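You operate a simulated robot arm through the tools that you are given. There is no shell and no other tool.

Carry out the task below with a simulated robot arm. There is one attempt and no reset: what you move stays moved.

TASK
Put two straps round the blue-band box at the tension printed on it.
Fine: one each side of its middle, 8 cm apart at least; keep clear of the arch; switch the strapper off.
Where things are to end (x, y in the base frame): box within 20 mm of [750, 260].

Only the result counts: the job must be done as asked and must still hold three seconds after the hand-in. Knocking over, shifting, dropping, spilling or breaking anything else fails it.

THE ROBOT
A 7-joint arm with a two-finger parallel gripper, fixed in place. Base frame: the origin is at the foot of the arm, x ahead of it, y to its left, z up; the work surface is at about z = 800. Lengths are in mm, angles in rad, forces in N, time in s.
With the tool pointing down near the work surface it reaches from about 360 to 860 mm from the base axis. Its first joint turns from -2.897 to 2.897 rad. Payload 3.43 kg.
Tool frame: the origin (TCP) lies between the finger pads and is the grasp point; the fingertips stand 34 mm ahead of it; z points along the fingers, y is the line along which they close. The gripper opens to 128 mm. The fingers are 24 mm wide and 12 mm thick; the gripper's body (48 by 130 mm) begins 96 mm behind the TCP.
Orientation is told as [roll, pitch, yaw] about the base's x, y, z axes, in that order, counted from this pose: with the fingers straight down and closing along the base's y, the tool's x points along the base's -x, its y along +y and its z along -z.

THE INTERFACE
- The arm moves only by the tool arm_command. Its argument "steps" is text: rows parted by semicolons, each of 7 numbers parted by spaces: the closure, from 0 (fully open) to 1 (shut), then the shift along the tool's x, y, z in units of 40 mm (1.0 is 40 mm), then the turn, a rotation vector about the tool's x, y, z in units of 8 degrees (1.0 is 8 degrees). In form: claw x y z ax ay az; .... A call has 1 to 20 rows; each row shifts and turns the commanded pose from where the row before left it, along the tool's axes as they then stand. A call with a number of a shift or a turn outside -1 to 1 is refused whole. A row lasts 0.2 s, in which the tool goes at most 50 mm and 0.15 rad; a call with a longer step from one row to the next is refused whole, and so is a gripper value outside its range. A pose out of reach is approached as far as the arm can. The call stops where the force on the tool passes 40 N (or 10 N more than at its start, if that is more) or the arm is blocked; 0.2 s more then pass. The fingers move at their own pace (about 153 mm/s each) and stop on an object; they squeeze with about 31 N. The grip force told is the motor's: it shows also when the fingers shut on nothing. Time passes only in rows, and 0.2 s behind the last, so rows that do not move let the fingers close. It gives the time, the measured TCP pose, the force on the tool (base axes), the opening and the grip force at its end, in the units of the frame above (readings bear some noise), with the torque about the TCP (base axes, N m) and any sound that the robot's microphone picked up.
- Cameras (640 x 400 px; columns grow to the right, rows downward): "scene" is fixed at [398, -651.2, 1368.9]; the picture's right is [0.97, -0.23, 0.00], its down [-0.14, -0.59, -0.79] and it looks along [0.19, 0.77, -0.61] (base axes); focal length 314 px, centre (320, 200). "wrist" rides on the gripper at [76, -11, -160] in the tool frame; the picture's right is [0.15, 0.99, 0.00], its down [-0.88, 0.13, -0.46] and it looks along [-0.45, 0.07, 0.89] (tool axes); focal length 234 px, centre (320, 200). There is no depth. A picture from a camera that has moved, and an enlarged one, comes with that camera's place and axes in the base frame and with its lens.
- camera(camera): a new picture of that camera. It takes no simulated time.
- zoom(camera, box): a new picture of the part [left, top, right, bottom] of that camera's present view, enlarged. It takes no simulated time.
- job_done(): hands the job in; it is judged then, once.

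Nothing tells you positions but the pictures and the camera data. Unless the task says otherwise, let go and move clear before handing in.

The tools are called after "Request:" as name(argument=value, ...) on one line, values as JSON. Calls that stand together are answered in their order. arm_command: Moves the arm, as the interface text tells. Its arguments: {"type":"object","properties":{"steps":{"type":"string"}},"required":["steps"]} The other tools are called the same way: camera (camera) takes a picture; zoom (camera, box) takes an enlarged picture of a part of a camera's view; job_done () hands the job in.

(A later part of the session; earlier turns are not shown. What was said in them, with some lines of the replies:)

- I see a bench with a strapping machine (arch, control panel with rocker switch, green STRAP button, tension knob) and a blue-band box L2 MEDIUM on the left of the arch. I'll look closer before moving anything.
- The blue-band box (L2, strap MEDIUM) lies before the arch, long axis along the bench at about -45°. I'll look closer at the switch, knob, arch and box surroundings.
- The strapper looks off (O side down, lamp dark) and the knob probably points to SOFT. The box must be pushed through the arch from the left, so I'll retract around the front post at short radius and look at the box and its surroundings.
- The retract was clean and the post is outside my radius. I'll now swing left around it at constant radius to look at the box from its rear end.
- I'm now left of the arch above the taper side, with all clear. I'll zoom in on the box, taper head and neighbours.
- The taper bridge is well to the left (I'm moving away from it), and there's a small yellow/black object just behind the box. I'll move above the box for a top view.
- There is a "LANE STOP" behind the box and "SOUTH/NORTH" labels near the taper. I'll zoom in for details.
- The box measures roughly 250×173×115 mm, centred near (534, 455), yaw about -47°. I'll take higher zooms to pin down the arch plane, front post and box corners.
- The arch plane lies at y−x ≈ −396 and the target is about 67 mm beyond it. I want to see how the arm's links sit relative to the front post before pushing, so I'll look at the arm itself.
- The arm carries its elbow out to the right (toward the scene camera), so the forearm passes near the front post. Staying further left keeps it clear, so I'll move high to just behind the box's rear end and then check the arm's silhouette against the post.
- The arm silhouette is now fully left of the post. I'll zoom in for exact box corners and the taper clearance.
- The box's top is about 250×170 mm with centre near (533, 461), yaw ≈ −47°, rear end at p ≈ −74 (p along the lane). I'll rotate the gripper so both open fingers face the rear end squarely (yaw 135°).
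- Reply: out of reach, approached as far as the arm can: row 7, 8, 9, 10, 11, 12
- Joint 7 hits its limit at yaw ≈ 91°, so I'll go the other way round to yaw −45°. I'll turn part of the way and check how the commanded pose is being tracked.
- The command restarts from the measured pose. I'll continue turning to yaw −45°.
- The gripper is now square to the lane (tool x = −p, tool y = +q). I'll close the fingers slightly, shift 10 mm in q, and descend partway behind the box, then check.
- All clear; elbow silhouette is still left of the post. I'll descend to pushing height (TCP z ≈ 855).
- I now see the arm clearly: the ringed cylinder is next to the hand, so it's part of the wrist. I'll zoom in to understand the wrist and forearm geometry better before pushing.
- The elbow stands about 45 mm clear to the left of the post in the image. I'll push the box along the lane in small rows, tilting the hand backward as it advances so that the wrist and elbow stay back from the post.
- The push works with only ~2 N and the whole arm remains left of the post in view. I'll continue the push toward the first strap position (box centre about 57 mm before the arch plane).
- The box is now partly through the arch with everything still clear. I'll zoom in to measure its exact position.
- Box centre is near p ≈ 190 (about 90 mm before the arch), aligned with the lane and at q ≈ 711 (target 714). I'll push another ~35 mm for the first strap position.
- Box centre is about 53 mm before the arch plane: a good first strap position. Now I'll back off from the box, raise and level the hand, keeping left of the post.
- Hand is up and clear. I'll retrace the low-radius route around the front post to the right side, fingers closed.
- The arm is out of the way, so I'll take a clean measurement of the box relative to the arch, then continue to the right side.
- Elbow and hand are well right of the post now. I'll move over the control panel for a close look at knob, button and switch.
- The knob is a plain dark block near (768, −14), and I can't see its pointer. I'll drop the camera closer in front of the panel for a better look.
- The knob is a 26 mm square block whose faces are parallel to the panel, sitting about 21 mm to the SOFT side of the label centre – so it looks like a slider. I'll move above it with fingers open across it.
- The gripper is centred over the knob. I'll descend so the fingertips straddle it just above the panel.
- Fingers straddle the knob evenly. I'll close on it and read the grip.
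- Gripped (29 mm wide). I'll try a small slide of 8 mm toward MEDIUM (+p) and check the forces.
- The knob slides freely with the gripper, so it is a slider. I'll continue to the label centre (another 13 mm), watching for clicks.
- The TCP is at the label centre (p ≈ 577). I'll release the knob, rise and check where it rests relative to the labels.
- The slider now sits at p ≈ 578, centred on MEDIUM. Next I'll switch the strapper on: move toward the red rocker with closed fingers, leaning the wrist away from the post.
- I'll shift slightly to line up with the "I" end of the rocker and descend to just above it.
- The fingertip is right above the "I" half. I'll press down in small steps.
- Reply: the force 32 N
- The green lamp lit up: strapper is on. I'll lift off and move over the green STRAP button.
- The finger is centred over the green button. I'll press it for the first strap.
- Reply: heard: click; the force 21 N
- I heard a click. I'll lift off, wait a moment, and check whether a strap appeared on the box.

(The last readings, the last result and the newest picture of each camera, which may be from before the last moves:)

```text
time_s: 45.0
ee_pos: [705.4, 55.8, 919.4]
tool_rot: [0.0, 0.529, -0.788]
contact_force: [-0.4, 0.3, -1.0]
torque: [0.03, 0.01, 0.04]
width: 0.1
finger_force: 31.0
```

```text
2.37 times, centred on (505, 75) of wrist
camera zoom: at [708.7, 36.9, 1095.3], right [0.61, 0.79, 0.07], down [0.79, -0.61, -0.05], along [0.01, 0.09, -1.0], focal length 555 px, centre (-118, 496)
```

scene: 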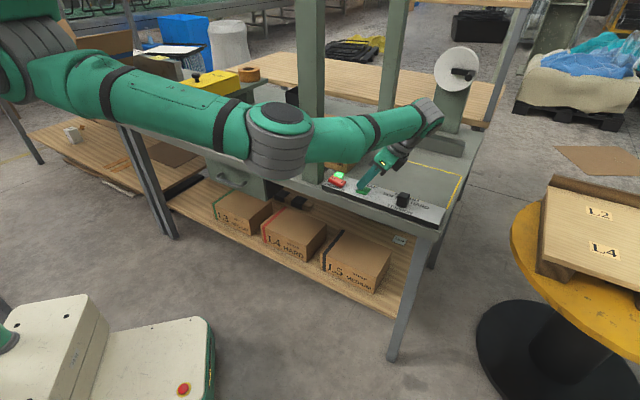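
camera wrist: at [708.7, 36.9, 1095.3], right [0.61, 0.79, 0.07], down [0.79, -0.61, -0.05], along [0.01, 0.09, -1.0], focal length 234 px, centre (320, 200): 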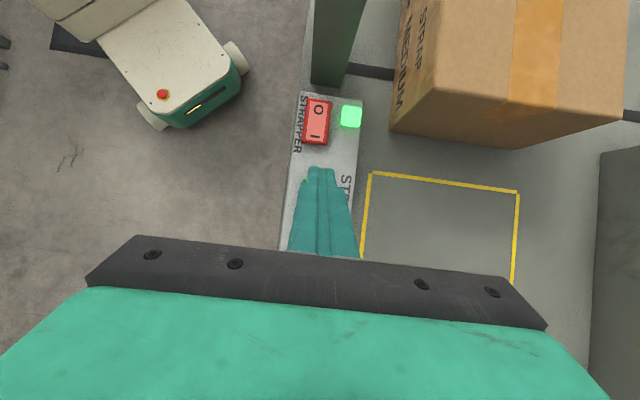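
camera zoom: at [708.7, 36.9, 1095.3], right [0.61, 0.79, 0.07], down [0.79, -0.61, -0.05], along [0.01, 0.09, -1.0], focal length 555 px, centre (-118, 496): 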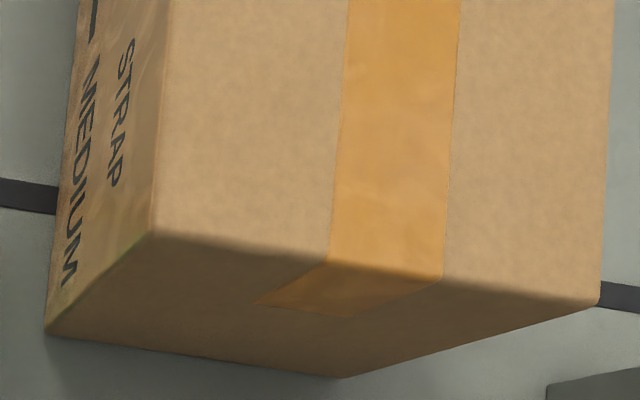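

No strap visible yet. I'll wait a couple more seconds to see whether a cycle is still running.

Request:
arm_command(steps="1 0 0 0 0 0 0; 1 0 0 0 0 0 0; 1 0 0 0 0 0 0; 1 0 0 0 0 0 0; 1 0 0 0 0 0 0; 1 0 0 0 0 0 0; 1 0 0 0 0 0 0; 1 0 0 0 0 0 0; 1 0 0 0 0 0 0; 1 0 0 0 0 0 0")

Request:
zoom(camera="wrist", box=[270, 0, 640, 200])

```text
time_s: 47.2
ee_pos: [706.8, 56.6, 919.5]
tool_rot: [-0.001, 0.529, -0.788]
contact_force: [-0.3, 0.5, 0.8]
torque: [0.01, 0.02, 0.03]
width: 0.0
finger_force: 30.9
```

```text
1.73 times, centred on (455, 100) of wrist
camera zoom: at [708.6, 36.9, 1095.3], right [0.61, 0.79, 0.07], down [0.79, -0.61, -0.05], along [0.01, 0.09, -1.0], focal length 405 px, centre (86, 373)
```

zoom: 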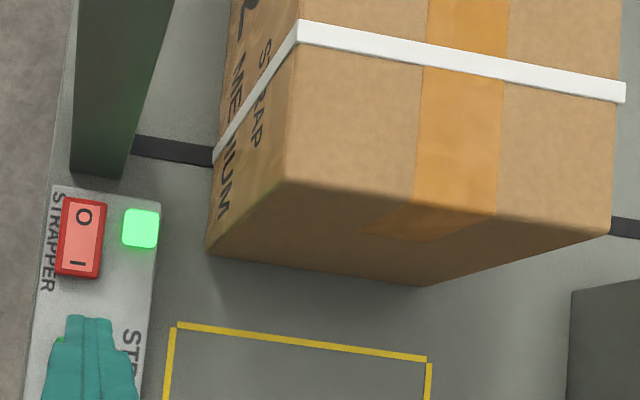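

The white strap is now on the box right at the arch plane, about 53 mm ahead of its middle. Now I'll lift, level the hand and return toward the left side by the same safe route.

Request:
arm_command(steps="1 0.3 -0.54 -0.634 0 -0.75 0; 1 0.233 -0.54 -0.663 0 -0.75 0; 1 0.163 -0.54 -0.683 0 -0.75 0; 1 0.092 -0.54 -0.697 0 -0.75 0; 1 0.017 -0.54 -0.702 0 -0.787 0; 1 0.75 -0.467 0 0 0 0; 1 0.75 -0.467 0 0 0 0; 1 0.75 -0.467 0 0 0 0; 1 0.75 -0.467 0 0 0 0; 1 0.75 -0.467 0 0 0 0; 1 0.75 -0.467 0 0 0 0; 1 0 0 0 0 0 0")

Request:
camera(camera="scene")

```text
time_s: 49.8
ee_pos: [430.4, 19.5, 1058.9]
tool_rot: [-0.001, -0.001, -0.786]
contact_force: [0.1, 0.5, -0.9]
torque: [0.0, 0.01, 0.0]
width: 0.2
finger_force: 31.4
```

```text
taken
```

scene: 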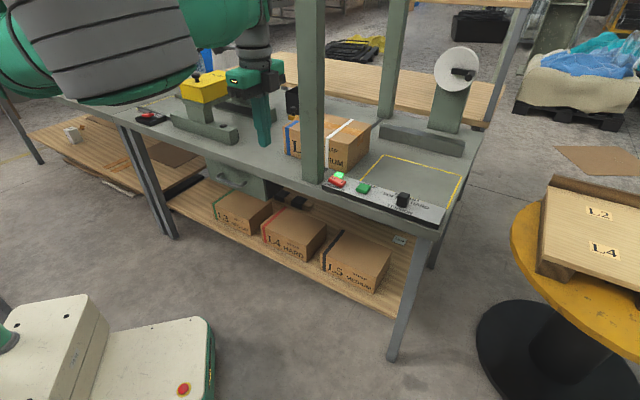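

Request:
arm_command(steps="1 0.83 0.4 0 0 0 0; 1 0.83 0.4 0 0 0 0; 1 0.83 0.4 0 0 0 0; 1 0.83 0.4 0 0 0 0; 1 0.83 0.4 0 0 0 0; 1 0.83 0.4 0 0 0 0; 1 0.83 0.4 0 0 0 0; 1 0.83 0.4 0 0 0 0; 1 0.83 0.4 0 0 0 0; 1 0.83 0.4 0 0 0 0; 1 0 0 0 0 0 0")

Request:
zoom(camera="scene", box=[275, 95, 395, 185])

Request:
camera(camera="scene")

```text
time_s: 52.2
ee_pos: [309.3, 367.5, 1058.5]
tool_rot: [0.0, -0.001, -0.789]
contact_force: [-1.0, 0.4, 0.7]
torque: [0.01, 0.01, 0.03]
width: 0.2
finger_force: 30.8
```

```text
4.44 times, centred on (335, 140) of scene
camera zoom: at [398.0, -651.2, 1368.9], right [0.97, -0.23, 0.0], down [-0.14, -0.59, -0.79], along [0.19, 0.77, -0.61], focal length 1396 px, centre (253, 467)
```

zoom: 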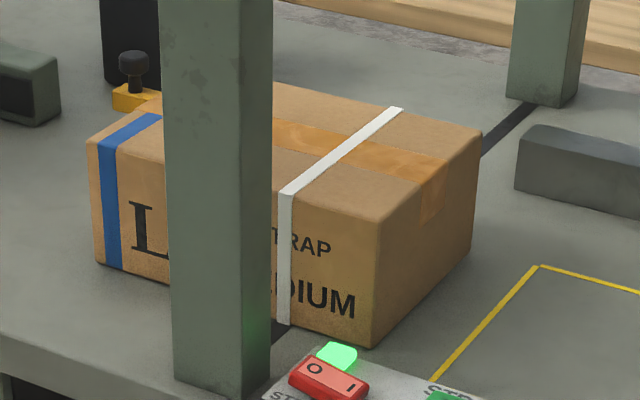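

```text
taken
```

scene: 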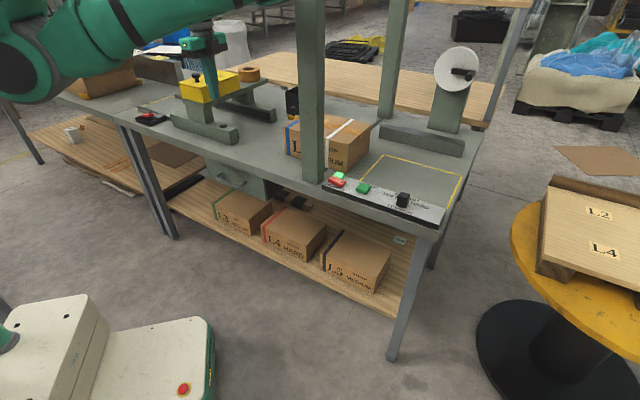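

First strap sits at the arch line, ~54 mm ahead of the box middle. I'll go on to the left side and descend behind the box, reversing the earlier retreat path.

Request:
arm_command(steps="0.14 0.153 0.983 0 0 0 -0.026; 0.14 0.153 0.983 0 0 0 0; 0.14 0.153 0.983 0 0 0 0; 0.14 0.153 0.983 0 0 0 0; 0.14 0.153 0.983 0 0 0 0; 0.14 0.153 0.983 0 0 0 0; 0.14 0 0 0 0 0 0")

Request:
zoom(camera="wrist", box=[220, 160, 420, 270])

Request:
camera(camera="scene")

```text
time_s: 53.8
ee_pos: [447.9, 559.7, 1056.1]
tool_rot: [0.001, -0.003, -0.781]
contact_force: [0.0, 0.4, 0.4]
torque: [-0.01, -0.01, -0.01]
width: 110.0
finger_force: 0.1
```

```text
3.20 times, centred on (320, 215) of wrist
camera zoom: at [387.4, 606.1, 1215.3], right [0.59, 0.8, 0.0], down [0.72, -0.53, 0.46], along [0.37, -0.27, -0.89], focal length 749 px, centre (320, 152)
```

zoom: 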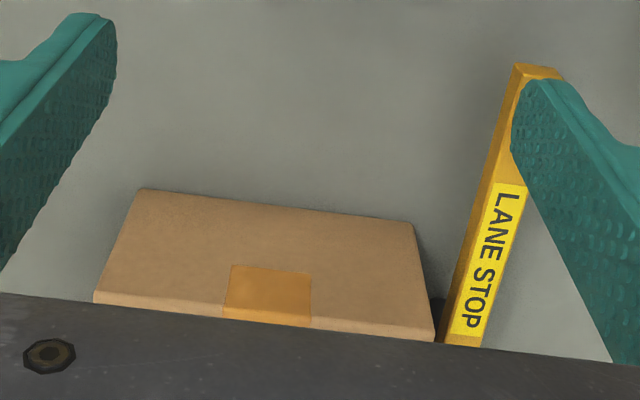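

```text
taken
```

scene: 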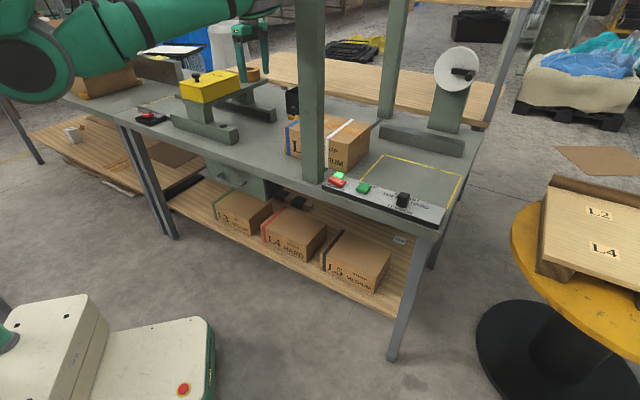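

The rear end is at p ≈ 99, q centre ≈ 713. I'll descend and tilt behind it.

Request:
arm_command(steps="0.14 -0.325 0 0.625 0 -0.55 0.03; 0.14 -0.276 0 0.648 0 -0.55 0; 0.14 -0.226 0 0.668 0 -0.55 0; 0.14 -0.174 0 0.683 0 -0.55 0; 0.14 -0.121 0 0.694 0 -0.55 0; 0.14 -0.067 0 0.701 0 -0.55 0; 0.14 -0.013 0 0.704 0 -0.55 0; 0.14 0.041 0 0.703 0 -0.55 0; 0.14 0 0 0 0 0 0")

Request:
zoom(camera="scene", box=[180, 0, 400, 190])

```text
time_s: 55.8
ee_pos: [523.2, 486.6, 859.5]
tool_rot: [0.0, -0.618, -0.787]
contact_force: [0.6, 0.0, 0.3]
torque: [-0.01, 0.02, -0.03]
width: 110.1
finger_force: 0.1
```

```text
2.11 times, centred on (290, 95) of scene
camera zoom: at [398.0, -651.2, 1368.9], right [0.97, -0.23, 0.0], down [-0.14, -0.59, -0.79], along [0.19, 0.77, -0.61], focal length 661 px, centre (383, 421)
```

zoom: 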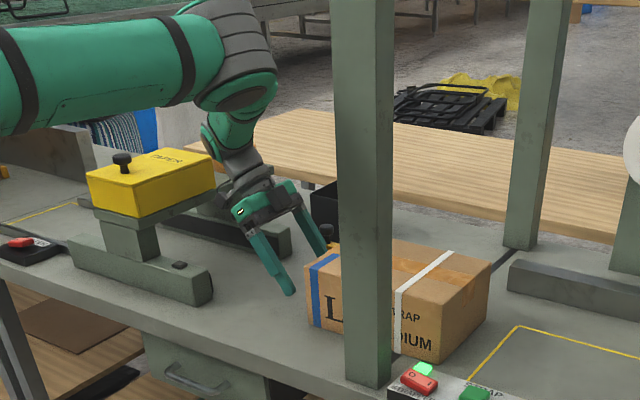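

Clear of the post with more margin than before. I'll push again, tilting further as I go.

Request:
arm_command(steps="0.14 -0.1767 0 0.1256 0 -0.185 0; 0.14 -0.1734 0 0.1302 0 -0.185 0; 0.14 -0.1699 0 0.1347 0 -0.185 0; 0.14 -0.1666 0 0.1388 0 -0.185 0; 0.14 -0.1629 0 0.1431 0 -0.185 0; 0.14 -0.1591 0 0.1473 0 -0.185 0; 0.14 -0.1552 0 0.1514 0 -0.185 0; 0.14 -0.1511 0 0.1554 0 -0.185 0; 0.14 -0.1473 0 0.1591 0 -0.185 0")

Request:
zoom(camera="scene", box=[180, 0, 400, 190])

Request:
camera(camera="wrist")

```text
time_s: 57.8
ee_pos: [578.7, 430.1, 857.4]
tool_rot: [0.002, -0.851, -0.786]
contact_force: [-1.7, 0.1, 0.2]
torque: [0.02, 0.05, -0.1]
width: 110.4
finger_force: 0.1
```

```text
2.11 times, centred on (290, 95) of scene
camera zoom: at [398.0, -651.2, 1368.9], right [0.97, -0.23, 0.0], down [-0.14, -0.59, -0.79], along [0.19, 0.77, -0.61], focal length 661 px, centre (383, 421)
```

zoom: 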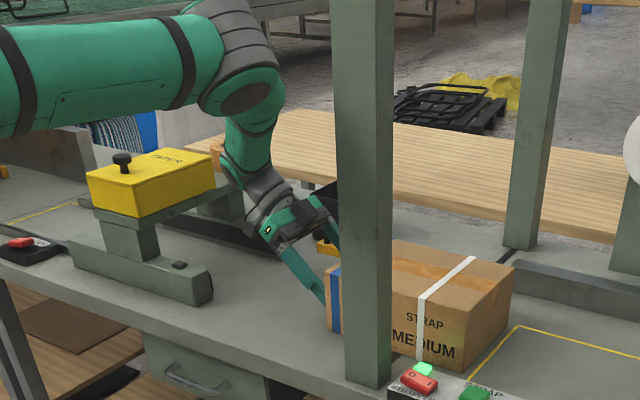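

```text
taken
camera wrist: at [451.5, 542.4, 906.0], right [0.63, 0.77, -0.11], down [0.26, -0.08, 0.96], along [0.73, -0.64, -0.25], focal length 234 px, centre (320, 200)
```

wrist: 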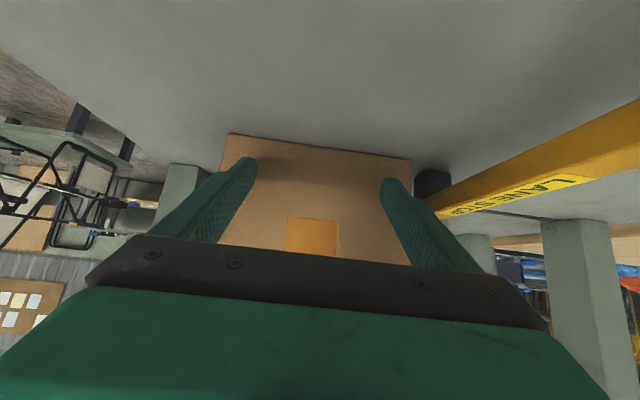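

The box is partway through, elbow still clear of the post. I'll continue pushing in two stages.

Request:
arm_command(steps="0.14 -0.1405 0 0.1605 0 -0.184 0; 0.14 -0.1363 0 0.1641 0 -0.184 0; 0.14 -0.1322 0 0.1674 0 -0.184 0; 0.14 -0.1278 0 0.1708 0 -0.184 0; 0.14 -0.1233 0 0.1741 0 -0.184 0; 0.14 -0.119 0 0.177 0 -0.184 0")

Request:
zoom(camera="scene", box=[180, 0, 400, 190])

Request:
zoom(camera="scene", box=[300, 105, 420, 195])

```text
time_s: 59.2
ee_pos: [614.8, 394.4, 857.7]
tool_rot: [-0.001, -1.003, -0.788]
contact_force: [-0.6, 0.4, 0.3]
torque: [0.03, 0.02, -0.1]
width: 110.2
finger_force: 0.4
```

```text
2.11 times, centred on (290, 95) of scene
camera zoom: at [398.0, -651.2, 1368.9], right [0.97, -0.23, 0.0], down [-0.14, -0.59, -0.79], along [0.19, 0.77, -0.61], focal length 661 px, centre (383, 421)
```

zoom: 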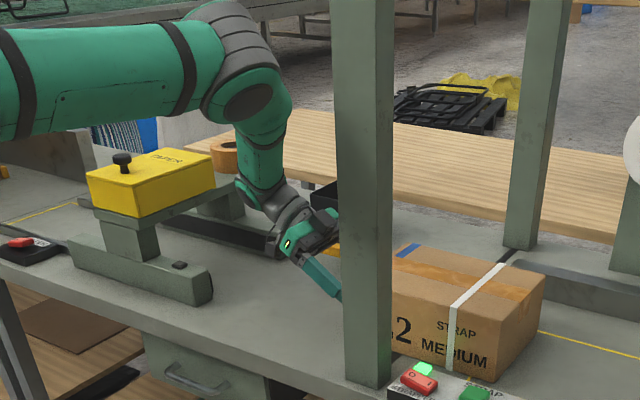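

```text
4.44 times, centred on (360, 150) of scene
camera zoom: at [398.0, -651.2, 1368.9], right [0.97, -0.23, 0.0], down [-0.14, -0.59, -0.79], along [0.19, 0.77, -0.61], focal length 1396 px, centre (142, 422)
```

zoom: 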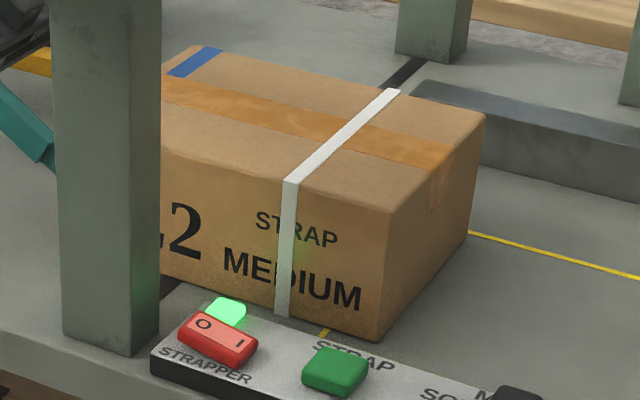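

Box centre is now about 24 mm short of the target. I'll do the last small push.

Request:
arm_command(steps="0.14 -0.1075 0.025 0.1687 0 -0.184 0; 0.14 -0.103 0.025 0.1714 0 -0.184 0; 0.14 -0.0985 0.025 0.1741 0 -0.184 0; 0.14 0 0 0 0 0 0")

Request:
zoom(camera="scene", box=[180, 0, 400, 190])

Request:
zoom(camera="scene", box=[310, 105, 430, 195])

Request:
camera(camera="wrist")

```text
time_s: 60.2
ee_pos: [634.6, 380.8, 858.6]
tool_rot: [0.0, -1.081, -0.787]
contact_force: [-1.3, 1.2, 0.4]
torque: [0.0, -0.02, -0.05]
width: 110.0
finger_force: 0.2
```

```text
2.11 times, centred on (290, 95) of scene
camera zoom: at [398.0, -651.2, 1368.9], right [0.97, -0.23, 0.0], down [-0.14, -0.59, -0.79], along [0.19, 0.77, -0.61], focal length 661 px, centre (383, 421)
```

zoom: 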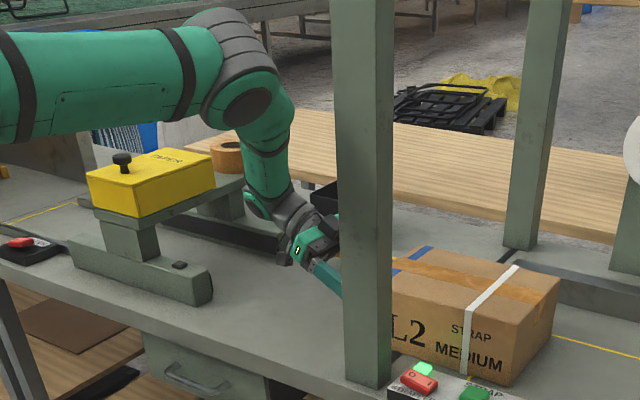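

```text
4.44 times, centred on (370, 150) of scene
camera zoom: at [398.0, -651.2, 1368.9], right [0.97, -0.23, 0.0], down [-0.14, -0.59, -0.79], along [0.19, 0.77, -0.61], focal length 1396 px, centre (98, 422)
```

zoom: 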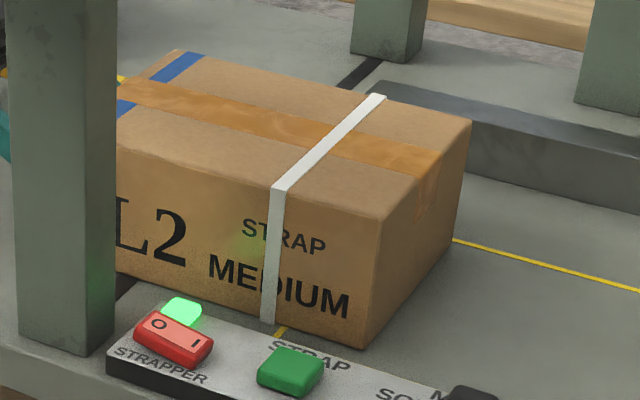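

```text
taken
camera wrist: at [502.3, 496.5, 866.2], right [0.65, 0.75, -0.13], down [0.1, 0.08, 0.99], along [0.75, -0.66, -0.02], focal length 234 px, centre (320, 200)
```

wrist: 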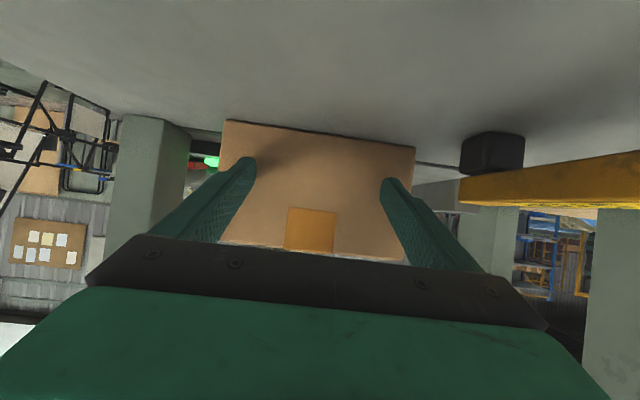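

The box centre is now near (748, 259), within a few mm of the target. I'll back off, level and raise the hand again.

Request:
arm_command(steps="0.14 0.2355 0 -0.441 0 0 0; 0.14 0.2355 0 -0.441 0 0 0; 0.14 -0.125 0 -0.509 0 0.5527 0; 0.14 -0.086 0 -0.517 0 0.5527 0; 0.14 -0.046 0 -0.522 0 0.5527 0; 0.14 -0.005 0 -0.524 0 0.5527 0; 0.14 0.036 0 -0.523 0 0.5527 0; 0.14 0.076 0 -0.519 0 0.5527 0; 0.14 0.115 0 -0.511 0 0.5527 0; 0.14 0.154 0 -0.501 0 0.5527 0; 0.14 0.193 0 -0.487 0 0.5527 0; 0.14 0.23 0 -0.471 0 0.5527 0; 0.14 0.265 0 -0.452 0 0.5527 0; 0.14 0.299 0 -0.43 0 0.5527 0; 0.14 0.331 0 -0.406 0 0.5527 0; 0.14 0.362 0 -0.379 0 0.5527 0; 0.14 0 0 0 0 0 0")

Request:
camera(camera="scene")

Request:
zoom(camera="scene", box=[310, 95, 430, 185])

```text
time_s: 63.8
ee_pos: [451.1, 565.3, 1054.3]
tool_rot: [0.002, 0.002, -0.787]
contact_force: [0.2, 0.5, 0.2]
torque: [0.03, 0.0, 0.0]
width: 110.3
finger_force: 0.1
```

```text
taken
```

scene: 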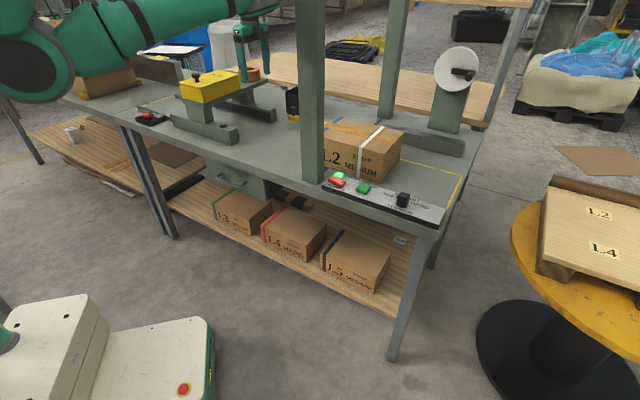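

```text
4.44 times, centred on (370, 140) of scene
camera zoom: at [398.0, -651.2, 1368.9], right [0.97, -0.23, 0.0], down [-0.14, -0.59, -0.79], along [0.19, 0.77, -0.61], focal length 1396 px, centre (98, 467)
```

zoom: 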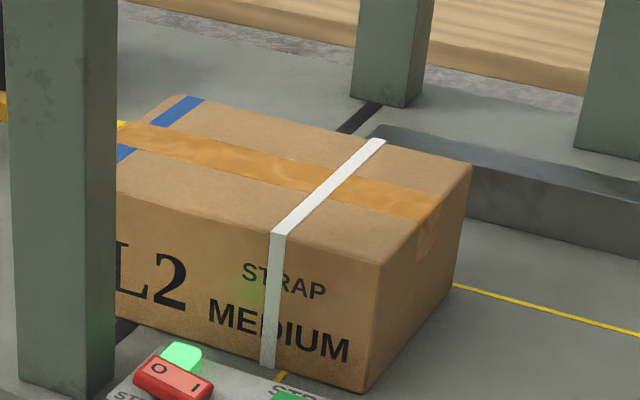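

Box rests well. Now back around the post to the right side (same route as before).

Request:
arm_command(steps="1 -0.153 -0.99 0 0 0 0; 1 -0.153 -0.99 0 0 0 0; 1 -0.153 -0.99 0 0 0 0; 1 -0.153 -0.99 0 0 0 0; 1 -0.153 -0.99 0 0 0 0; 1 -0.153 -0.99 0 0 0 0; 1 -0.83 -0.4 0 0 0 0; 1 -0.83 -0.4 0 0 0 0; 1 -0.83 -0.4 0 0 0 0; 1 -0.83 -0.4 0 0 0 0; 1 -0.83 -0.4 0 0 0 0; 1 -0.83 -0.4 0 0 0 0; 1 -0.83 -0.4 0 0 0 0; 1 -0.83 -0.4 0 0 0 0; 1 -0.83 -0.4 0 0 0 0; 1 -0.83 -0.4 0 0 0 0; 1 0 0 0 0 0 0")

Request:
camera(camera="scene")

```text
time_s: 67.4
ee_pos: [431.0, 21.7, 1053.9]
tool_rot: [-0.002, -0.002, -0.788]
contact_force: [-0.2, 0.0, -0.1]
torque: [0.01, -0.03, 0.02]
width: 0.1
finger_force: 31.0
```

```text
taken
```

scene: 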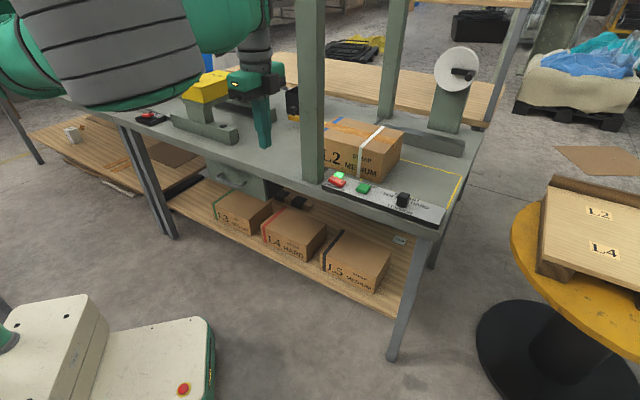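

Request:
arm_command(steps="1 -0.75 0.467 0 0 0 0; 1 -0.75 0.467 0 0 0 0; 1 -0.75 0.467 0 0 0 0; 1 -0.75 0.467 0 0 0 0; 1 -0.75 0.467 0 0 0 0; 1 -0.75 0.467 0 0 0 0; 1 0 0 0 0 0 0")

Request:
camera(camera="wrist")

Request:
zoom(camera="wrist", box=[360, 0, 640, 180])

```text
time_s: 69.0
ee_pos: [637.0, -28.6, 1055.9]
tool_rot: [0.0, 0.001, -0.788]
contact_force: [-0.6, 0.5, 0.8]
torque: [-0.01, 0.0, 0.01]
width: 0.1
finger_force: 31.0
```

```text
taken
camera wrist: at [576.4, 16.3, 1214.8], right [0.6, 0.8, 0.0], down [0.71, -0.53, 0.46], along [0.37, -0.27, -0.89], focal length 234 px, centre (320, 200)
```

wrist: 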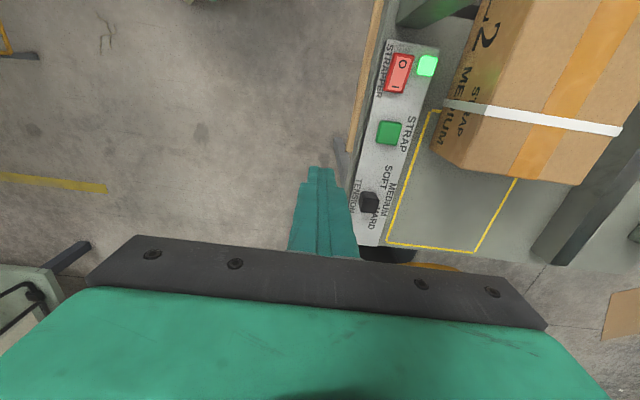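

```text
2.22 times, centred on (500, 90) of wrist
camera zoom: at [576.4, 16.3, 1214.8], right [0.6, 0.8, 0.0], down [0.71, -0.53, 0.46], along [0.37, -0.27, -0.89], focal length 520 px, centre (-80, 444)
```

zoom: 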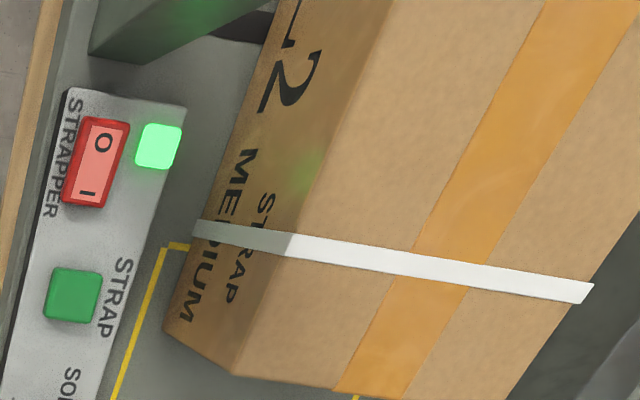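

Measurements put the box centre at about (750, 260). I'll now lean the hand and move above the STRAP button again.

Request:
arm_command(steps="1 0.06 0.54 0.7 0 0.75 0; 1 -0.0135 0.54 0.7025 0 0.75 0; 1 -0.087 0.54 0.697 0 0.75 0; 1 -0.159 0.54 0.684 0 0.75 0; 1 -0.23 0.54 0.664 0 0.75 0; 1 0 0 0 0 0 0")

Request:
camera(camera="scene")

Request:
camera(camera="wrist")

```text
time_s: 70.4
ee_pos: [703.6, 59.3, 912.6]
tool_rot: [-0.001, 0.525, -0.787]
contact_force: [-0.3, -0.3, 0.7]
torque: [0.0, -0.01, 0.03]
width: 0.1
finger_force: 31.1
```

```text
taken
```

scene: 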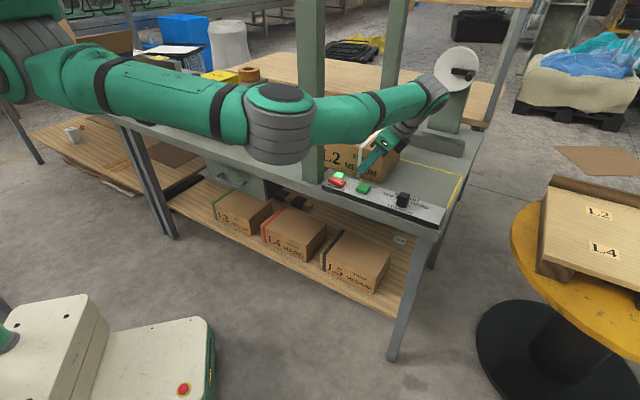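

```text
taken
camera wrist: at [707.3, 39.7, 1088.4], right [0.61, 0.79, 0.07], down [0.79, -0.61, -0.05], along [0.01, 0.09, -1.0], focal length 234 px, centre (320, 200)
```

wrist: 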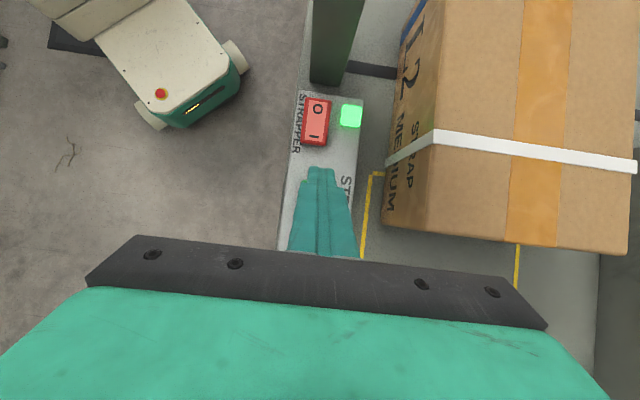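

Positioned over the button, the finger and hand clear of the box. Pressing STRAP for the second strap.

Request:
arm_command(steps="1 -0.264 0 0.367 0 0 0; 1 -0.264 0 0.367 0 0 0; 1 -0.0377 0 0.0648 0 0 0; 1 -0.0377 0 0.0648 0 0 0; 1 -0.0377 0 0.0648 0 0 0; 1 -0.0377 0 0.0648 0 0 0; 1 -0.0377 0 0.0648 0 0 0")

```text
time_s: 72.0
ee_pos: [707.0, 55.6, 863.5]
tool_rot: [0.001, 0.524, -0.788]
contact_force: [0.9, -0.7, 6.9]
torque: [-0.01, 0.0, -0.05]
width: 0.0
finger_force: 30.4
heard: click
```

Click heard. I'll lift off gently, wait for the strapping cycle to finish, and look for the second strap.

Request:
arm_command(steps="1 0.2515 0 -0.432 0 0 0; 1 0.2515 0 -0.432 0 0 0; 1 0.2515 0 -0.432 0 0 0; 1 0 0 0 0 0 0; 1 0 0 0 0 0 0; 1 0 0 0 0 0 0; 1 0 0 0 0 0 0; 1 0 0 0 0 0 0; 1 0 0 0 0 0 0; 1 0 0 0 0 0 0; 1 0 0 0 0 0 0; 1 0 0 0 0 0 0; 1 0 0 0 0 0 0; 1 0 0 0 0 0 0; 1 0 0 0 0 0 0; 1 0 0 0 0 0 0; 1 0 0 0 0 0 0; 1 0 0 0 0 0 0; 1 0 0 0 0 0 0; 1 0 0 0 0 0 0")

Request:
camera(camera="wrist")

Request:
zoom(camera="scene", box=[290, 100, 430, 205])

```text
time_s: 76.2
ee_pos: [705.9, 56.5, 923.1]
tool_rot: [0.001, 0.524, -0.786]
contact_force: [-1.1, 0.1, -0.7]
torque: [-0.03, 0.0, 0.01]
width: 0.0
finger_force: 31.1
```

```text
taken
camera wrist: at [708.5, 37.0, 1098.0], right [0.61, 0.79, 0.07], down [0.79, -0.61, -0.05], along [0.01, 0.09, -1.0], focal length 234 px, centre (320, 200)
```

wrist: 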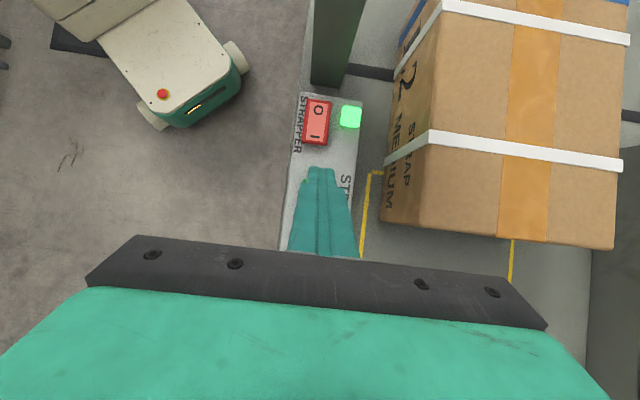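

```text
3.81 times, centred on (360, 152) of scene
camera zoom: at [398.0, -651.2, 1368.9], right [0.97, -0.23, 0.0], down [-0.14, -0.59, -0.79], along [0.19, 0.77, -0.61], focal length 1197 px, centre (168, 381)
```

zoom: 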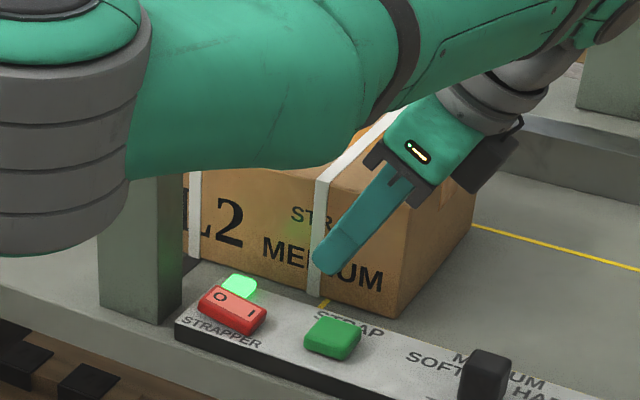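

Both straps are on, one each side of the middle (~120 mm apart). Now I'll move over the "O" end of the rocker to switch the strapper off.

Request:
arm_command(steps="1 0.697 -0.078 0.4025 0 0 0; 1 0.697 -0.078 0.4025 0 0 0; 1 0.697 -0.078 0.4025 0 0 0; 1 0 0 0 0 0 0")

Request:
zoom(camera="wrist", box=[260, 60, 380, 240])

Request:
zoom(camera="scene", box=[290, 120, 410, 210])

```text
time_s: 77.2
ee_pos: [632.8, 118.3, 921.8]
tool_rot: [0.001, 0.524, -0.787]
contact_force: [0.6, -0.3, -0.4]
torque: [0.01, 0.01, 0.03]
width: 0.0
finger_force: 30.7
```

```text
2.22 times, centred on (320, 150) of wrist
camera zoom: at [634.5, 98.9, 1097.7], right [0.61, 0.79, 0.07], down [0.79, -0.61, -0.05], along [0.01, 0.09, -1.0], focal length 520 px, centre (320, 311)
```

zoom: 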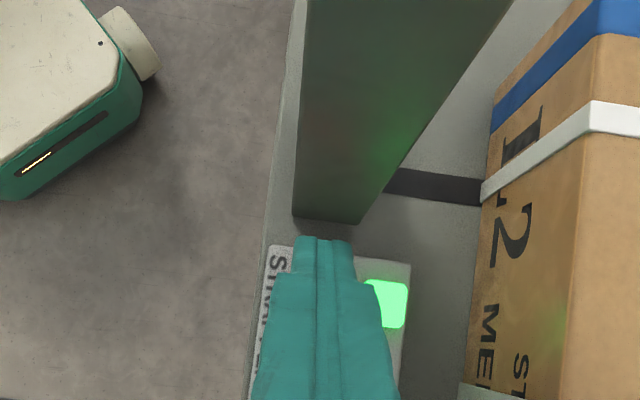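

```text
4.44 times, centred on (350, 165) of scene
camera zoom: at [398.0, -651.2, 1368.9], right [0.97, -0.23, 0.0], down [-0.14, -0.59, -0.79], along [0.19, 0.77, -0.61], focal length 1396 px, centre (187, 356)
```

zoom: 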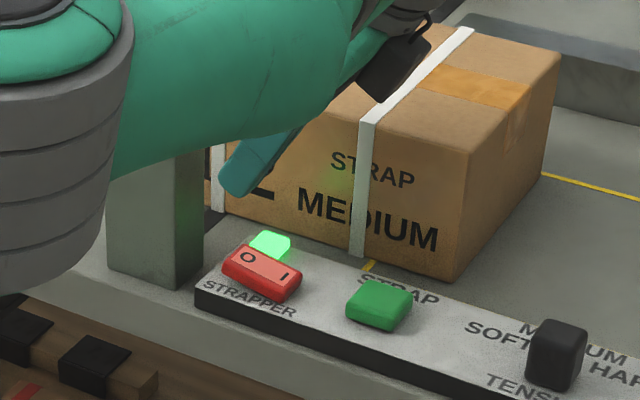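

Aligned with the "O" end and about 25 mm clear of the post. I'll press down.

Request:
arm_command(steps="1 -0.25 0 0.433 0 0 0; 1 -0.25 0 0.433 0 0 0; 1 -0.0375 0 0.065 0 0 0; 1 -0.0375 0 0.065 0 0 0; 1 -0.0375 0 0.065 0 0 0; 1 -0.0375 0 0.065 0 0 0; 1 -0.0375 0 0.065 0 0 0")

Request:
zoom(camera="scene", box=[290, 120, 410, 210])

Request:
zoom(camera="wrist", box=[260, 60, 400, 240])

```text
time_s: 78.8
ee_pos: [632.8, 117.5, 870.2]
tool_rot: [0.002, 0.523, -0.785]
contact_force: [-1.9, -2.3, 17.1]
torque: [-0.06, 0.19, 0.18]
width: 0.0
finger_force: 30.7
```

```text
4.44 times, centred on (350, 165) of scene
camera zoom: at [398.0, -651.2, 1368.9], right [0.97, -0.23, 0.0], down [-0.14, -0.59, -0.79], along [0.19, 0.77, -0.61], focal length 1396 px, centre (187, 356)
```

zoom: 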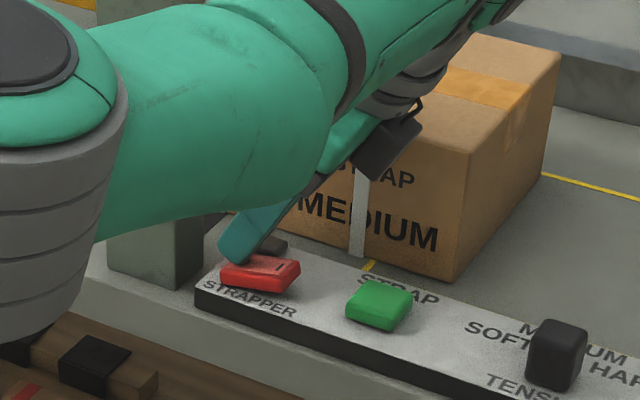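

```text
2.22 times, centred on (330, 150) of wrist
camera zoom: at [634.4, 98.4, 1045.0], right [0.61, 0.79, 0.08], down [0.79, -0.61, -0.05], along [0.01, 0.09, -1.0], focal length 520 px, centre (298, 311)
```

zoom: 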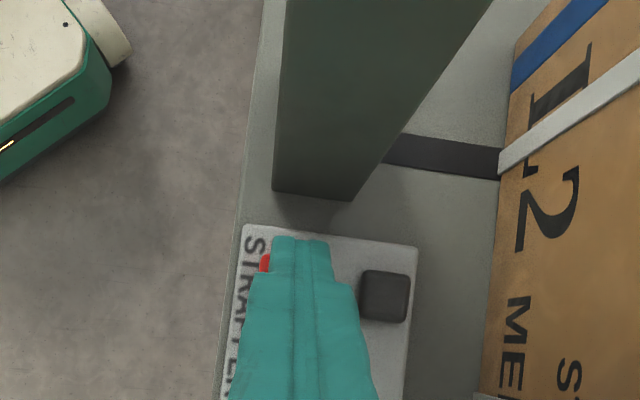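

The lamp went dark: strapper is off. I'll lift off and move clear, levelling the hand.

Request:
arm_command(steps="1 0.25 0 -0.433 0 0 0; 1 0.25 0 -0.433 0 0 0; 1 -0.433 0 -0.25 0 0 0; 1 -0.433 0 -0.25 0 0 0; 1 -0.433 0 -0.25 0 0 0; 1 0.3 -0.6 -0.634 0 -0.75 0; 1 0.233 -0.6 -0.663 0 -0.75 0; 1 0.163 -0.6 -0.683 0 -0.75 0; 1 0.092 -0.6 -0.697 0 -0.75 0; 1 0.017 -0.6 -0.702 0 -0.75 0; 1 0 0 0 0 0 0")

Request:
camera(camera="wrist")

Request:
zoom(camera="scene", box=[290, 100, 430, 205])

```text
time_s: 81.2
ee_pos: [597.0, -19.6, 1047.1]
tool_rot: [-0.001, 0.0, -0.787]
contact_force: [-0.6, -0.8, -0.1]
torque: [-0.03, 0.04, 0.01]
width: 0.0
finger_force: 31.1
```

```text
taken
camera wrist: at [535.2, 25.9, 1205.5], right [0.6, 0.8, 0.0], down [0.71, -0.53, 0.46], along [0.37, -0.27, -0.89], focal length 234 px, centre (320, 200)
```

wrist: 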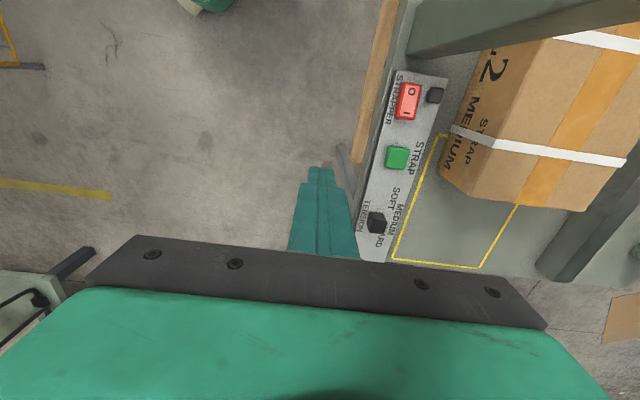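

```text
3.81 times, centred on (360, 152) of scene
camera zoom: at [398.0, -651.2, 1368.9], right [0.97, -0.23, 0.0], down [-0.14, -0.59, -0.79], along [0.19, 0.77, -0.61], focal length 1197 px, centre (168, 381)
```

zoom: 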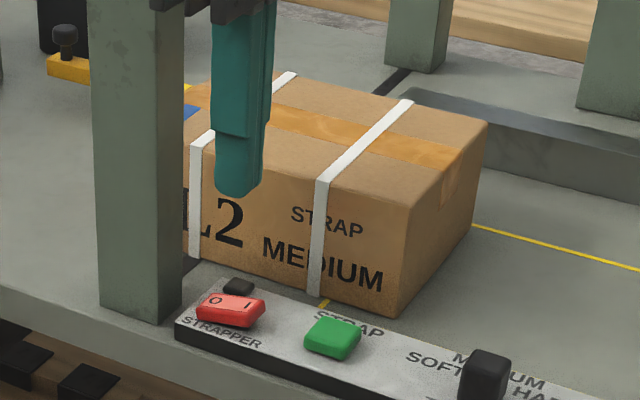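

Both straps on, lamp dark, rocker at O. I'll do a final measurement of the box's position.

Request:
zoom(camera="wrist", box=[420, 20, 640, 220])

Request:
camera(camera="scene")

```text
2.00 times, centred on (530, 120) of wrist
camera zoom: at [535.2, 25.9, 1205.5], right [0.6, 0.8, 0.0], down [0.71, -0.53, 0.46], along [0.37, -0.27, -0.89], focal length 468 px, centre (-100, 360)
```

zoom: 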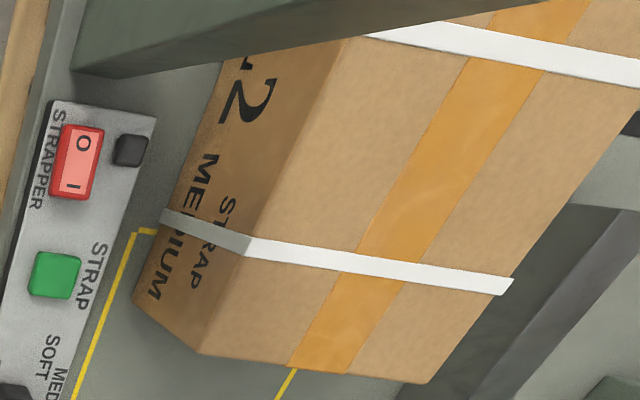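

```text
taken
```

scene: 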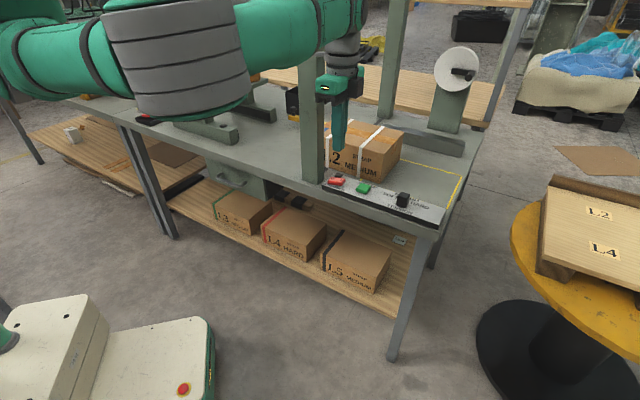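

The box centre measures about (751, 261), straps are at +54 and −67 mm from its middle, and the strapper is off. I'll withdraw the arm a little further and confirm once more before handing in.

Request:
arm_command(steps="0.6 0.672 -0.45 0 0 0 0; 0.6 0.672 -0.45 0 0 0 0; 0.6 0.672 -0.45 0 0 0 0; 0.6 0.672 -0.45 0 0 0 0; 0.6 0 0 0 0 0 0; 0.6 0 0 0 0 0 0")

Request:
zoom(camera="scene", box=[270, 90, 430, 205])

Request:
camera(camera="scene")

```text
time_s: 82.6
ee_pos: [469.6, 7.3, 1048.1]
tool_rot: [-0.001, 0.0, -0.787]
contact_force: [-0.7, -0.7, 0.1]
torque: [-0.01, -0.01, -0.04]
width: 51.1
finger_force: 0.1
```

```text
3.48 times, centred on (350, 148) of scene
camera zoom: at [398.0, -651.2, 1368.9], right [0.97, -0.23, 0.0], down [-0.14, -0.59, -0.79], along [0.19, 0.77, -0.61], focal length 1093 px, centre (216, 383)
```

zoom: 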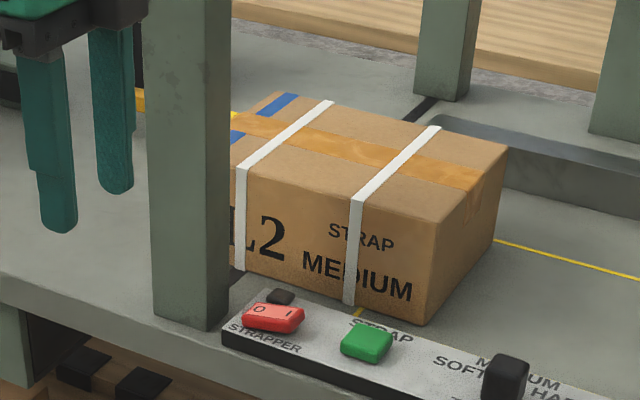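

```text
taken
```

scene: 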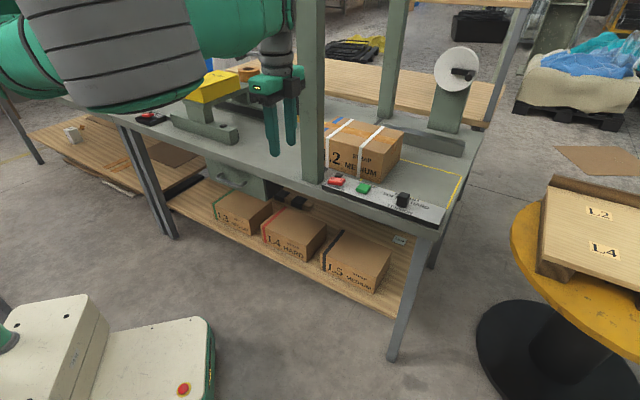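

The blue-band box now has two white straps, one on each side of its middle and about 12 cm apart. It sits near (750, 260), the tension is on MEDIUM, the strapper is off with its lamp dark, and the arm is clear of the arch. I'm handing in the job.

Request:
job_done()

```text
The job is handed in.
```

The blue-band box (L2) is strapped and the job is handed in. I don't have the judge's result.

- **Straps:** there are two, one on each side of the box's middle. They are about 54 mm ahead of it and 67 mm behind it, so about 12 cm apart.
- **Tension:** set to MEDIUM, as printed on the box. The control turned out to be a slider, and I centred it on the MEDIUM label. It gave no click or other confirmation of the setting.
- **Box position:** the cameras put its centre at about (751, 261), which should be within about 6 mm of [750, 260].
- **Strapper:** switched off, with the rocker at O and the lamp dark.
- **Arch and surroundings:** I saw no contact with the arch, and nothing else looked moved. The arm was left level and away from the box.
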